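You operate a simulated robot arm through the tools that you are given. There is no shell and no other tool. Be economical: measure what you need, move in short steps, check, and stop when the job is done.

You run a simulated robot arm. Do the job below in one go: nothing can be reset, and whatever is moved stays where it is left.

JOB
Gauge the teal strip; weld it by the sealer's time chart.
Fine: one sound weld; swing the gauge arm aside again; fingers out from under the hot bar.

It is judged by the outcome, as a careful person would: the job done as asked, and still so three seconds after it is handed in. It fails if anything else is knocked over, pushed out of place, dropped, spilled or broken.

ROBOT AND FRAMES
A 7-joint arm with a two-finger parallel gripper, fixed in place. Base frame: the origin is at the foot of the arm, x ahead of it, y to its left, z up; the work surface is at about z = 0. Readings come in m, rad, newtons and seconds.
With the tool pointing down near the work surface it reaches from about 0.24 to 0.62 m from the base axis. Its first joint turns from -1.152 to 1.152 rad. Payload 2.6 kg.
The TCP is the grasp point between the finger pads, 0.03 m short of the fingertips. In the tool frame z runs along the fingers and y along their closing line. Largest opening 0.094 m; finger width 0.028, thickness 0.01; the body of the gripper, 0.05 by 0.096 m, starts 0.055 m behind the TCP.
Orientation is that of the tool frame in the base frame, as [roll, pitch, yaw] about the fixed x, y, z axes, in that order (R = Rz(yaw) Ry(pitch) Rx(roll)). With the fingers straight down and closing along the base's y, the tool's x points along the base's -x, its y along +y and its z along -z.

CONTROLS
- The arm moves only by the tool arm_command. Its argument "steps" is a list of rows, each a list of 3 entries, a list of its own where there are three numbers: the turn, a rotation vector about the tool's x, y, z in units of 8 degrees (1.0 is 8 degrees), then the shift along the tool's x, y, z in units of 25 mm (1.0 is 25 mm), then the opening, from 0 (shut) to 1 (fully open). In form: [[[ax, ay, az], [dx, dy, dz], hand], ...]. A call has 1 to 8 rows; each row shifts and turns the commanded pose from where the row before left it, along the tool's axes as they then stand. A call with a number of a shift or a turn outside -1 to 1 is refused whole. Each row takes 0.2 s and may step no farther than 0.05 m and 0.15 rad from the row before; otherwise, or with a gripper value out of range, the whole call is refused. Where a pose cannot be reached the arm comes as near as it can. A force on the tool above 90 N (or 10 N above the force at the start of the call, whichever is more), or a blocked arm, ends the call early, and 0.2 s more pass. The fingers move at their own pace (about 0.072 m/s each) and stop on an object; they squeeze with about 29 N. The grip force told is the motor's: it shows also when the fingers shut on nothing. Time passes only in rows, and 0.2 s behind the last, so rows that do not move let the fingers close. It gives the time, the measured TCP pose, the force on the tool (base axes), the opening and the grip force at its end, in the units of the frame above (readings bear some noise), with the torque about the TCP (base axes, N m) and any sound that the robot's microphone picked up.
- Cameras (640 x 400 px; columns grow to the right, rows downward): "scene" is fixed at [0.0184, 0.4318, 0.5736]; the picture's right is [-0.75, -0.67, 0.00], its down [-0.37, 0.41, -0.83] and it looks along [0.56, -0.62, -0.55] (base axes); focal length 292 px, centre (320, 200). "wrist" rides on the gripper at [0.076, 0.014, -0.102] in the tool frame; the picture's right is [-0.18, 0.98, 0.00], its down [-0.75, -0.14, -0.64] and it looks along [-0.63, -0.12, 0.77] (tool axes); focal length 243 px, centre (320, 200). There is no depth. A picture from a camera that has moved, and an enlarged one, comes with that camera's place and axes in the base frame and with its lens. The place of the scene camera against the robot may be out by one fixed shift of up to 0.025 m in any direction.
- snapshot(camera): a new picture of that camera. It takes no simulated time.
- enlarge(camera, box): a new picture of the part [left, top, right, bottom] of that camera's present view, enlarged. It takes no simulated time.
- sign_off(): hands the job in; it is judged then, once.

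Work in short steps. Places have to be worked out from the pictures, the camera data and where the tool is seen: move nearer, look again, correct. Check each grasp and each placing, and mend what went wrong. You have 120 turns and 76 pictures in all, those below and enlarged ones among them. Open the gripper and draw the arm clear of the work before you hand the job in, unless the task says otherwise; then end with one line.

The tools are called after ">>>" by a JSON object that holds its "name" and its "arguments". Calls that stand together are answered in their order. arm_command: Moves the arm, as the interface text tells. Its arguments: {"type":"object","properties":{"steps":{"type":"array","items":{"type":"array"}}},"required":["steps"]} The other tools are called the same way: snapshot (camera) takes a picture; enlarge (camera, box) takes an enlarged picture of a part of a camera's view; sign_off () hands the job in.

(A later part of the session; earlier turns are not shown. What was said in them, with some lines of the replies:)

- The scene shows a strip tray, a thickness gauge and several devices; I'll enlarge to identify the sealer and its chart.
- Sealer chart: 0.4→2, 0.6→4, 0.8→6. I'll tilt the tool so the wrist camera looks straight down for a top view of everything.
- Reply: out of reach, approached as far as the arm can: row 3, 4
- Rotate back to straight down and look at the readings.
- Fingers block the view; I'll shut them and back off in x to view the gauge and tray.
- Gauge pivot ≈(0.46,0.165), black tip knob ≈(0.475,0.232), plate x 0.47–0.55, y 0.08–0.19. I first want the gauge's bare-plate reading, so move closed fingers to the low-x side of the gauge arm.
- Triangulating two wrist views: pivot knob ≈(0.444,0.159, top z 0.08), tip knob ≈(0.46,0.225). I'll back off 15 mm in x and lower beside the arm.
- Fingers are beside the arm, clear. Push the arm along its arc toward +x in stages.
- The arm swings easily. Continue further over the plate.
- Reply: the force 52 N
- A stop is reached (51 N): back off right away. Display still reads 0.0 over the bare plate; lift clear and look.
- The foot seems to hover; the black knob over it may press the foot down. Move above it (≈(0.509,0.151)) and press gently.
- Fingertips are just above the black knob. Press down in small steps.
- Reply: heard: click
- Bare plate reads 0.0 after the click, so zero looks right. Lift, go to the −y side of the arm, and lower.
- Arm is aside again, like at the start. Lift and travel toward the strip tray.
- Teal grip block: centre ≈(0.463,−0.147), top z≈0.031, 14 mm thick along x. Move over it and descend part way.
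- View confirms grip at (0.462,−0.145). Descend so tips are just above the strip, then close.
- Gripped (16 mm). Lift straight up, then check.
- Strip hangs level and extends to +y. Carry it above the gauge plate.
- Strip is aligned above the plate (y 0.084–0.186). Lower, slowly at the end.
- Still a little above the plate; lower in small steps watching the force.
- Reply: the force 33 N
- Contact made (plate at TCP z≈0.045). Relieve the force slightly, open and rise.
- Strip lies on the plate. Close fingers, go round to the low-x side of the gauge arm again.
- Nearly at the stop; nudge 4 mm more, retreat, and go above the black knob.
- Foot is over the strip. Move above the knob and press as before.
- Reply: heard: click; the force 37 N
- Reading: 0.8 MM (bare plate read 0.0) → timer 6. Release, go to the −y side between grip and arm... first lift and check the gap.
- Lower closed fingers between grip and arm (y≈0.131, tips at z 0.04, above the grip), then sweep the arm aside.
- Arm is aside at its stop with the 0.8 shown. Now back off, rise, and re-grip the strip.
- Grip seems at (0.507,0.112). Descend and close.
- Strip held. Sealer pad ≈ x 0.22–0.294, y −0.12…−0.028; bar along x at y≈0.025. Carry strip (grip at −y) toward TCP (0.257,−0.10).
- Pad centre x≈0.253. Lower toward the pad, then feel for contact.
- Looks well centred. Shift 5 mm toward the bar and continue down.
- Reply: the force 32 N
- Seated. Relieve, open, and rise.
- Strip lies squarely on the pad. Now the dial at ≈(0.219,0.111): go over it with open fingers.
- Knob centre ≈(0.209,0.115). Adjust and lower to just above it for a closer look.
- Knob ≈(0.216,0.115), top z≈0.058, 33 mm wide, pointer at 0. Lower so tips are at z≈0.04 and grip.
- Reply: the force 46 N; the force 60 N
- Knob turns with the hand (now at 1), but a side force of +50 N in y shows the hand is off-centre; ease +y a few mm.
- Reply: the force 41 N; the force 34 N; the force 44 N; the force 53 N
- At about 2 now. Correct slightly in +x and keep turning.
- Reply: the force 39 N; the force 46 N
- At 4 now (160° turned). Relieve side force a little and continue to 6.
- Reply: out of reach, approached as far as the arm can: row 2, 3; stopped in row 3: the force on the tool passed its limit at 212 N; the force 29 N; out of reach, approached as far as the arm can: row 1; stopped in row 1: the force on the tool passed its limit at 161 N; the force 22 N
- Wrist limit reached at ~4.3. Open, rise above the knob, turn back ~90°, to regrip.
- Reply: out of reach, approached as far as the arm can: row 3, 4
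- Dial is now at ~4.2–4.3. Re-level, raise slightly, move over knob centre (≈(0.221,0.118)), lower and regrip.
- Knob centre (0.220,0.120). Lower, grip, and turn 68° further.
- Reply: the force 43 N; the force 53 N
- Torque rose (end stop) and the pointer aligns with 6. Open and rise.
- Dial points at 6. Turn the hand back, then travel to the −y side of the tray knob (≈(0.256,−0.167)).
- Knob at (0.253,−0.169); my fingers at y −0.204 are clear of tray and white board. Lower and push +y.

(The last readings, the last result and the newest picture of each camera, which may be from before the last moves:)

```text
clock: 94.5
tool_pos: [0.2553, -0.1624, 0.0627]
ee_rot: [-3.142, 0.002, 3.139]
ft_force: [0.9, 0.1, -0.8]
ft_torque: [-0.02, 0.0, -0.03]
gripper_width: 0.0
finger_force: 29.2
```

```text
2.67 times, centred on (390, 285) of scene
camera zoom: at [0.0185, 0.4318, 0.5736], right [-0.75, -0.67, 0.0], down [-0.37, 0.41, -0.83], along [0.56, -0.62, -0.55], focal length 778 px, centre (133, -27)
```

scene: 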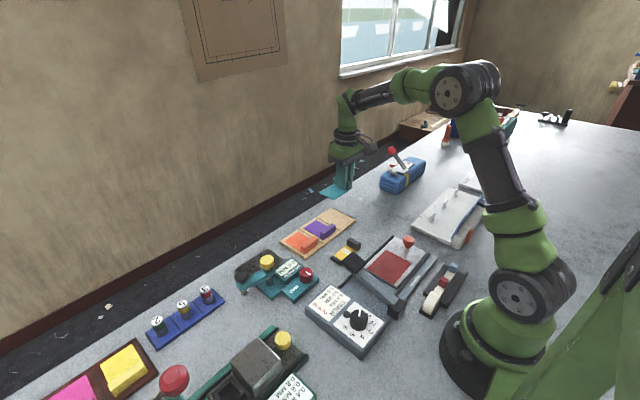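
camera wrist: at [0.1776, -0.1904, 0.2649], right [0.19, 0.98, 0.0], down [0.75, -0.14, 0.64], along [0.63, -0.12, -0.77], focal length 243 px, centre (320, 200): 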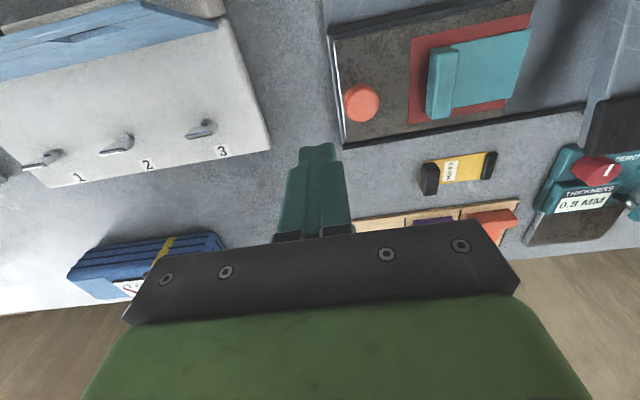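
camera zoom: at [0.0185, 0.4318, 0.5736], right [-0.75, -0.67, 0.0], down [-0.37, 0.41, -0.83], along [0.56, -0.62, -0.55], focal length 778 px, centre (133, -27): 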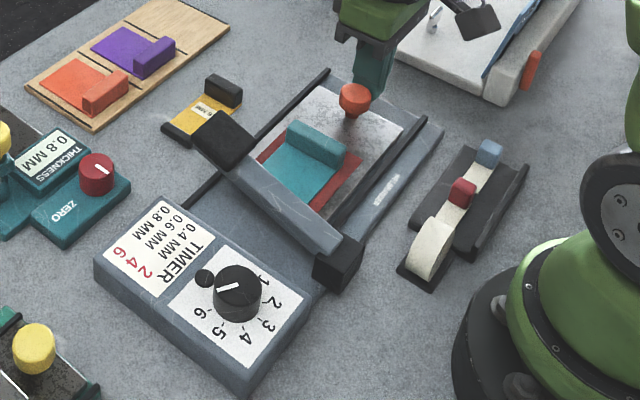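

Tray slides freely with the strip on it. Continue in small steps until it stops.

>>> {"name": "arm_command", "arguments": {"steps": [[[0, 0, 0], [0, 0.4, 0], 0], [[0, 0, 0], [0, 0.3, 0], 0], [[0, 0, 0], [0, 0.3, 0], 0]]}}

>>> {"name": "arm_command", "arguments": {"steps": [[[0, 0, 0], [0, 0.25, 0], 0], [[0, 0, 0], [0, 0.2, 0], 0]]}}

>>> {"name": "enlarge", "arguments": {"camera": "scene", "box": [300, 210, 480, 360]}}

```text
clock: 95.3
tool_pos: [0.254, -0.1366, 0.062]
ee_rot: [3.141, 0.0, 3.137]
ft_force: [0.7, -1.1, -0.1]
ft_torque: [-0.07, -0.03, -0.02]
gripper_width: 0.0
finger_force: 29.0
```

```text
clock: 95.9
tool_pos: [0.2554, -0.126, 0.0625]
ee_rot: [3.141, 0.0, 3.138]
ft_force: [-1.5, -0.7, -0.9]
ft_torque: [-0.04, 0.05, 0.01]
gripper_width: 0.0
finger_force: 28.6
```

```text
2.67 times, centred on (390, 285) of scene
camera zoom: at [0.0184, 0.4318, 0.5736], right [-0.75, -0.67, 0.0], down [-0.37, 0.41, -0.83], along [0.56, -0.62, -0.55], focal length 778 px, centre (133, -27)
```

zoom: 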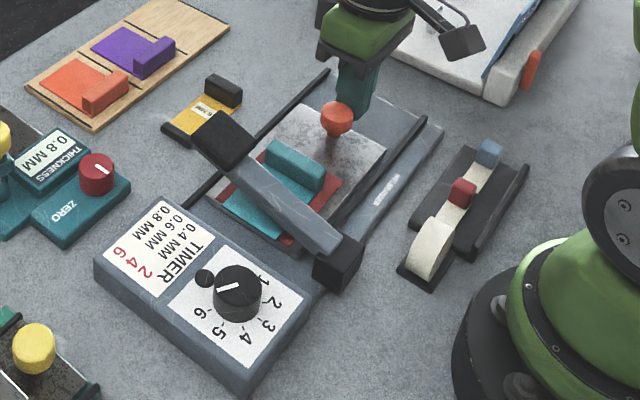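

Strip is under the raised bar. Check for the end stop with a couple more small steps.

>>> {"name": "arm_command", "arguments": {"steps": [[[0, 0, 0], [0, 0.16, 0], 0], [[0, 0, 0], [0, 0, 0], 0]]}}

>>> {"name": "arm_command", "arguments": {"steps": [[[0, 0, 0], [0, 0.16, 0], 0], [[0, 0, 0], [0, 0, 0], 0]]}}

```text
clock: 96.5
tool_pos: [0.2554, -0.1217, 0.0625]
ee_rot: [-3.141, 0.003, 3.138]
ft_force: [-0.4, -0.9, 0.1]
ft_torque: [-0.02, 0.02, 0.04]
gripper_width: 0.0001
finger_force: 29.0
```

```text
clock: 97.1
tool_pos: [0.2547, -0.1168, 0.0615]
ee_rot: [-3.14, 0.002, 3.139]
ft_force: [-0.2, -1.5, -0.6]
ft_torque: [-0.01, 0.02, 0.0]
gripper_width: 0.0
finger_force: 28.9
```

>>> {"name": "arm_command", "arguments": {"steps": [[[0, 0, 0], [0, 0.16, 0], 0], [[0, 0, 0], [0, 0, 0], 0]]}}

>>> {"name": "enlarge", "arguments": {"camera": "scene", "box": [330, 225, 430, 310]}}

```text
clock: 97.7
tool_pos: [0.2557, -0.1182, 0.0614]
ee_rot: [-3.138, 0.004, 3.137]
ft_force: [0.9, -26.0, -5.1]
ft_torque: [-0.71, -0.02, -0.04]
gripper_width: 0.0
finger_force: 29.3
```

```text
4.71 times, centred on (380, 268) of scene
camera zoom: at [0.0185, 0.4318, 0.5736], right [-0.75, -0.67, 0.0], down [-0.37, 0.41, -0.83], along [0.56, -0.62, -0.55], focal length 1373 px, centre (38, -118)
```

zoom: 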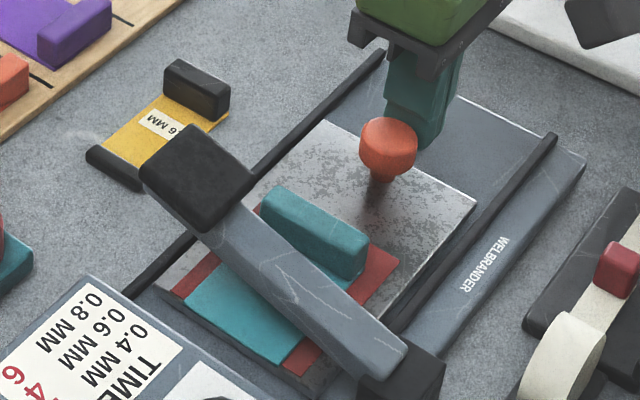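

Tray is at its end stop with the sheet under the bar and the grip outside. Back off, rise, and go above the black handle (≈(0.298,0.027)).

>>> {"name": "arm_command", "arguments": {"steps": [[[0, 0, 0], [0, -0.5, 0], 0], [[0, 0, 0], [0, 0, -1], 0], [[0, 0, 0], [0, 0, -1], 0], [[0, 0, 0], [0, 0, -1], 0], [[0, 0, 0], [0, 0, -1], 0], [[0, 0, 0], [-0.6, 1, 0], 0], [[0, 0, 0], [-0.6, 1, 0], 0], [[0, 0, 0], [-0.6, 1, 0], 0]]}}

>>> {"name": "arm_command", "arguments": {"steps": [[[0, 0, 0], [0, 1, 0], 0], [[0, 0, 0], [0, 1, 0], 0], [[0, 0, 0], [0, 1, 0], 0], [[0, 0, 0], [0, 0.3, 0.8], 0]]}}

>>> {"name": "enlarge", "arguments": {"camera": "wrist", "box": [160, 20, 480, 250]}}

```text
clock: 99.5
tool_pos: [0.299, -0.0505, 0.1617]
ee_rot: [3.14, 0.0, 3.137]
ft_force: [-0.6, 0.3, 0.3]
ft_torque: [0.04, 0.0, 0.04]
gripper_width: 0.0
finger_force: 29.3
```

```text
clock: 100.5
tool_pos: [0.3019, 0.0307, 0.141]
ee_rot: [-3.141, 0.002, 3.139]
ft_force: [0.3, 0.4, -0.2]
ft_torque: [0.02, -0.01, 0.03]
gripper_width: 0.0001
finger_force: 28.8
```

```text
1.74 times, centred on (320, 135) of wrist
camera zoom: at [0.225, 0.0455, 0.2442], right [0.19, 0.98, 0.0], down [0.75, -0.14, 0.64], along [0.63, -0.12, -0.77], focal length 422 px, centre (320, 313)
```

zoom: 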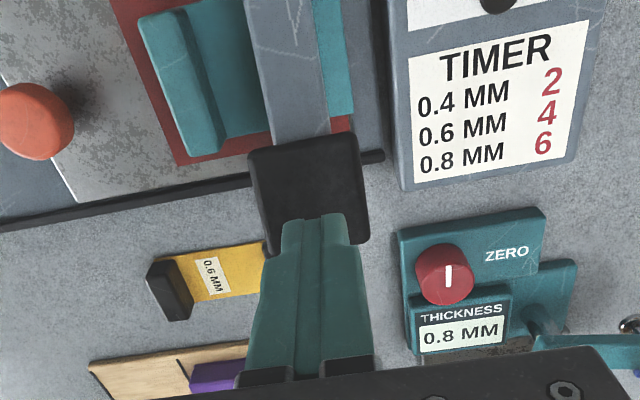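

Handle spans x 0.275–0.313 at y≈0.028. Press down on it gradually.

>>> {"name": "arm_command", "arguments": {"steps": [[[0, 0, 0], [0.15, -0.08, 0.6], 0], [[0, 0, 0], [0, 0, 0.5], 0], [[0, 0, 0], [0, 0, 0.4], 0]]}}

>>> {"name": "arm_command", "arguments": {"steps": [[[0, 0, 0], [-0.05, 0, 0.4], 0], [[0, 0, 0], [-0.05, 0, 0.4], 0]]}}

```text
clock: 101.3
tool_pos: [0.2975, 0.0286, 0.105]
ee_rot: [3.142, 0.002, 3.139]
ft_force: [0.8, 0.3, 3.1]
ft_torque: [-0.05, -0.09, -0.04]
gripper_width: 0.0001
finger_force: 28.5
```

```text
clock: 101.9
tool_pos: [0.2993, 0.0283, 0.0855]
ee_rot: [3.141, 0.001, 3.137]
ft_force: [2.6, -2.1, 3.7]
ft_torque: [-0.04, -0.1, -0.01]
gripper_width: 0.0
finger_force: 29.2
```

Handle is going down with light force. Continue.

>>> {"name": "arm_command", "arguments": {"steps": [[[0, 0, 0], [-0.03, 0, 0.3], 0], [[0, 0, 0], [0, 0, 0.25], 0]]}}

>>> {"name": "arm_command", "arguments": {"steps": [[[0, 0, 0], [0, 0, 0.2], 0]]}}

```text
clock: 102.3
tool_pos: [0.3002, 0.0297, 0.0838]
ee_rot: [-3.141, 0.002, 3.136]
ft_force: [-12.8, -2.2, 33.9]
ft_torque: [-0.08, 0.85, 0.19]
gripper_width: 0.0
finger_force: 29.9
stopped in row 2: the force on the tool passed its limit at 114 N (the readings are from after the stop); the commanded pose is now the measured one
```

```text
clock: 102.7
tool_pos: [0.3001, 0.0297, 0.0835]
ee_rot: [3.142, 0.003, 3.133]
ft_force: [-11.9, -2.0, 32.0]
ft_torque: [-0.06, 0.78, 0.16]
gripper_width: 0.0
finger_force: 29.0
stopped in row 1: the force on the tool passed its limit at 108 N (the readings are from after the stop); the commanded pose is now the measured one
```

Bar is bottomed (≈33 N). Hold still and look at the lamp.

>>> {"name": "enlarge", "arguments": {"camera": "scene", "box": [300, 230, 440, 350]}}

>>> {"name": "arm_command", "arguments": {"steps": [[[0, 0, 0], [0, 0, 0], 0], [[0, 0, 0], [0, 0, 0], 0], [[0, 0, 0], [0, 0, 0], 0], [[0, 0, 0], [0, 0, 0], 0]]}}

```text
3.33 times, centred on (370, 290) of scene
camera zoom: at [0.0183, 0.4318, 0.5736], right [-0.75, -0.67, 0.0], down [-0.37, 0.41, -0.83], along [0.56, -0.62, -0.55], focal length 973 px, centre (153, -100)
```

zoom: 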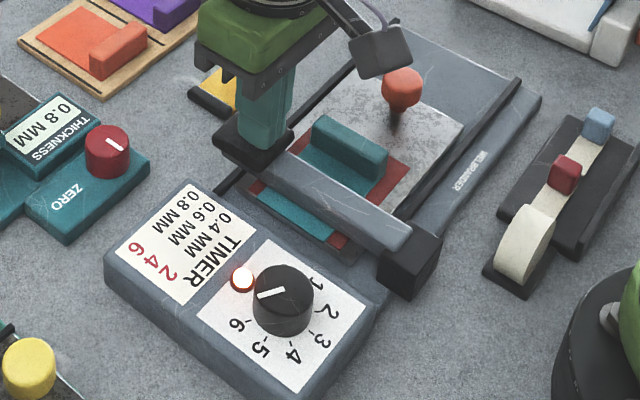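

```text
clock: 103.7
tool_pos: [0.3001, 0.0299, 0.0836]
ee_rot: [3.142, 0.001, 3.132]
ft_force: [-16.8, -4.3, 53.3]
ft_torque: [-0.1, 1.21, 0.11]
gripper_width: 0.0001
finger_force: 29.4
```

The lamp is lit; weld timing runs. Keep holding, listening for a signal.

>>> {"name": "arm_command", "arguments": {"steps": [[[0, 0, 0], [0, 0, 0], 0], [[0, 0, 0], [0, 0, 0], 0], [[0, 0, 0], [0, 0, 0], 0], [[0, 0, 0], [0, 0, 0], 0], [[0, 0, 0], [0, 0, 0], 0], [[0, 0, 0], [0, 0, 0], 0], [[0, 0, 0], [0, 0, 0], 0], [[0, 0, 0], [0, 0, 0], 0]]}}

>>> {"name": "arm_command", "arguments": {"steps": [[[0, 0, 0], [0, 0, 0], 0], [[0, 0, 0], [0, 0, 0], 0], [[0, 0, 0], [0, 0, 0], 0], [[0, 0, 0], [0, 0, 0], 0], [[0, 0, 0], [0, 0, 0], 0], [[0, 0, 0], [0, 0, 0], 0], [[0, 0, 0], [0, 0, 0], 0]]}}

```text
clock: 105.5
tool_pos: [0.3002, 0.0297, 0.083]
ee_rot: [3.141, 0.002, 3.133]
ft_force: [-14.1, -4.2, 52.9]
ft_torque: [-0.17, 1.15, -0.16]
gripper_width: 0.0
finger_force: 29.3
```

```text
clock: 107.1
tool_pos: [0.3009, 0.0291, 0.0837]
ee_rot: [3.14, 0.004, 3.134]
ft_force: [-13.9, -3.7, 53.5]
ft_torque: [-0.09, 1.13, -0.02]
gripper_width: 0.0002
finger_force: 29.2
```

>>> {"name": "arm_command", "arguments": {"steps": [[[0, 0, 0], [0, 0, 0], 0], [[0, 0, 0], [0, 0, 0], 0], [[0, 0, 0], [0, 0, 0], 0], [[0, 0, 0], [0, 0, 0], 0]]}}

```text
clock: 108.1
tool_pos: [0.3004, 0.0291, 0.0833]
ee_rot: [-3.141, 0.004, 3.134]
ft_force: [-13.5, -4.2, 53.0]
ft_torque: [-0.13, 1.16, 0.06]
gripper_width: 0.0003
finger_force: 29.3
```

Nothing yet; hold in short increments for the end signal.

>>> {"name": "arm_command", "arguments": {"steps": [[[0, 0, 0], [0, 0, 0], 0]]}}

```text
clock: 108.5
tool_pos: [0.2996, 0.0295, 0.0845]
ee_rot: [3.141, 0.003, 3.134]
ft_force: [-14.0, -3.9, 54.0]
ft_torque: [-0.12, 1.14, 0.09]
gripper_width: 0.0
finger_force: 29.1
```

The 6 s should be about over; check the lamp (no time passes).

>>> {"name": "enlarge", "arguments": {"camera": "scene", "box": [300, 230, 440, 350]}}

```text
3.33 times, centred on (370, 290) of scene
camera zoom: at [0.0183, 0.4318, 0.5737], right [-0.75, -0.67, 0.0], down [-0.37, 0.41, -0.83], along [0.56, -0.62, -0.55], focal length 973 px, centre (153, -100)
```

zoom: 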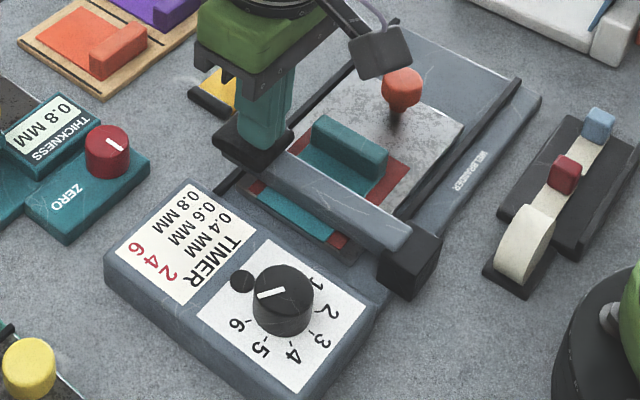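

The lamp has gone out – the cycle is complete. Lift off and see whether the bar rises.

>>> {"name": "arm_command", "arguments": {"steps": [[[0, 0, 0], [0, 0, -0.8], 0], [[0, 0, 0], [0, 0, -1], 0], [[0, 0, 0], [0, 0, -1], 0], [[0, 0, 0], [-0.5, 0, -1], 0], [[0, 0, 0], [-1, 0, 0], 0]]}}

>>> {"name": "enlarge", "arguments": {"camera": "scene", "box": [300, 230, 440, 350]}}

```text
clock: 109.7
tool_pos: [0.3386, 0.0283, 0.1761]
ee_rot: [-3.14, 0.0, 3.134]
ft_force: [0.1, 0.2, 0.6]
ft_torque: [0.01, 0.02, -0.01]
gripper_width: 0.0002
finger_force: 29.4
```

```text
3.33 times, centred on (370, 290) of scene
camera zoom: at [0.0184, 0.4318, 0.5736], right [-0.75, -0.67, 0.0], down [-0.37, 0.41, -0.83], along [0.56, -0.62, -0.55], focal length 973 px, centre (153, -100)
```

zoom: 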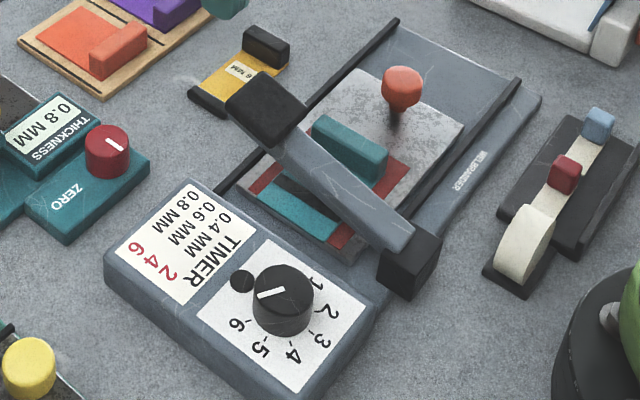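

The bar sprang up and a weld line shows across the strip; gauge arm is aside. Open the gripper, rise clear, and take a last look.

>>> {"name": "arm_command", "arguments": {"steps": [[[0, 0, 0], [-0.3, 0, -1], 1], [[0, 0, 0], [-0.3, 0, -1], 1], [[0, 0, 0], [0, -0.5, -1], 1], [[0, 0, 0], [0, -0.5, -1], 1], [[0, 0, 0], [0, -0.5, -1], 1], [[0, 0, 0], [0, -0.5, -1], 1]]}}

>>> {"name": "snapshot", "arguments": {"camera": "scene"}}

```text
clock: 111.1
tool_pos: [0.3527, -0.0224, 0.3263]
ee_rot: [-3.141, 0.001, 3.133]
ft_force: [0.5, 0.0, 0.8]
ft_torque: [0.01, 0.03, 0.01]
gripper_width: 0.0939
finger_force: 0.1
```

```text
3 pictures are left
```

scene: 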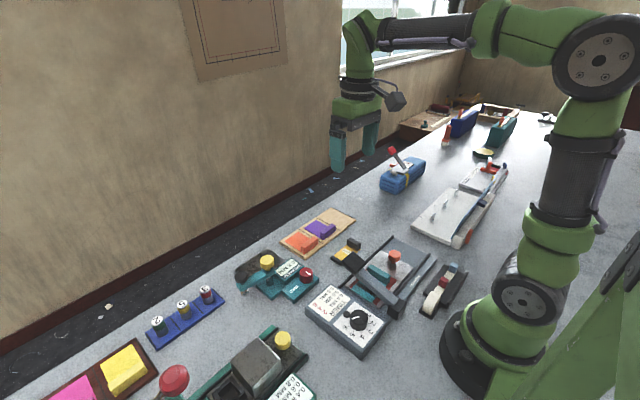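

Everything is in place, the arm is clear and the gripper is open, so I'm handing in.

>>> {"name": "sign_off", "arguments": {}}

```text
The job is handed in.
```

The teal strip gauged 0.8 mm (the bare plate read 0.0), so I set the sealer's timer to 6 and made one weld, held until the lamp went out. A weld line shows across the strip, the bar is back up, the gauge arm is swung aside and the fingers are clear. The welded strip is still on the sealer's tray, pushed in under the raised bar, and I didn't check the gauge against the 0.6 mm reference.
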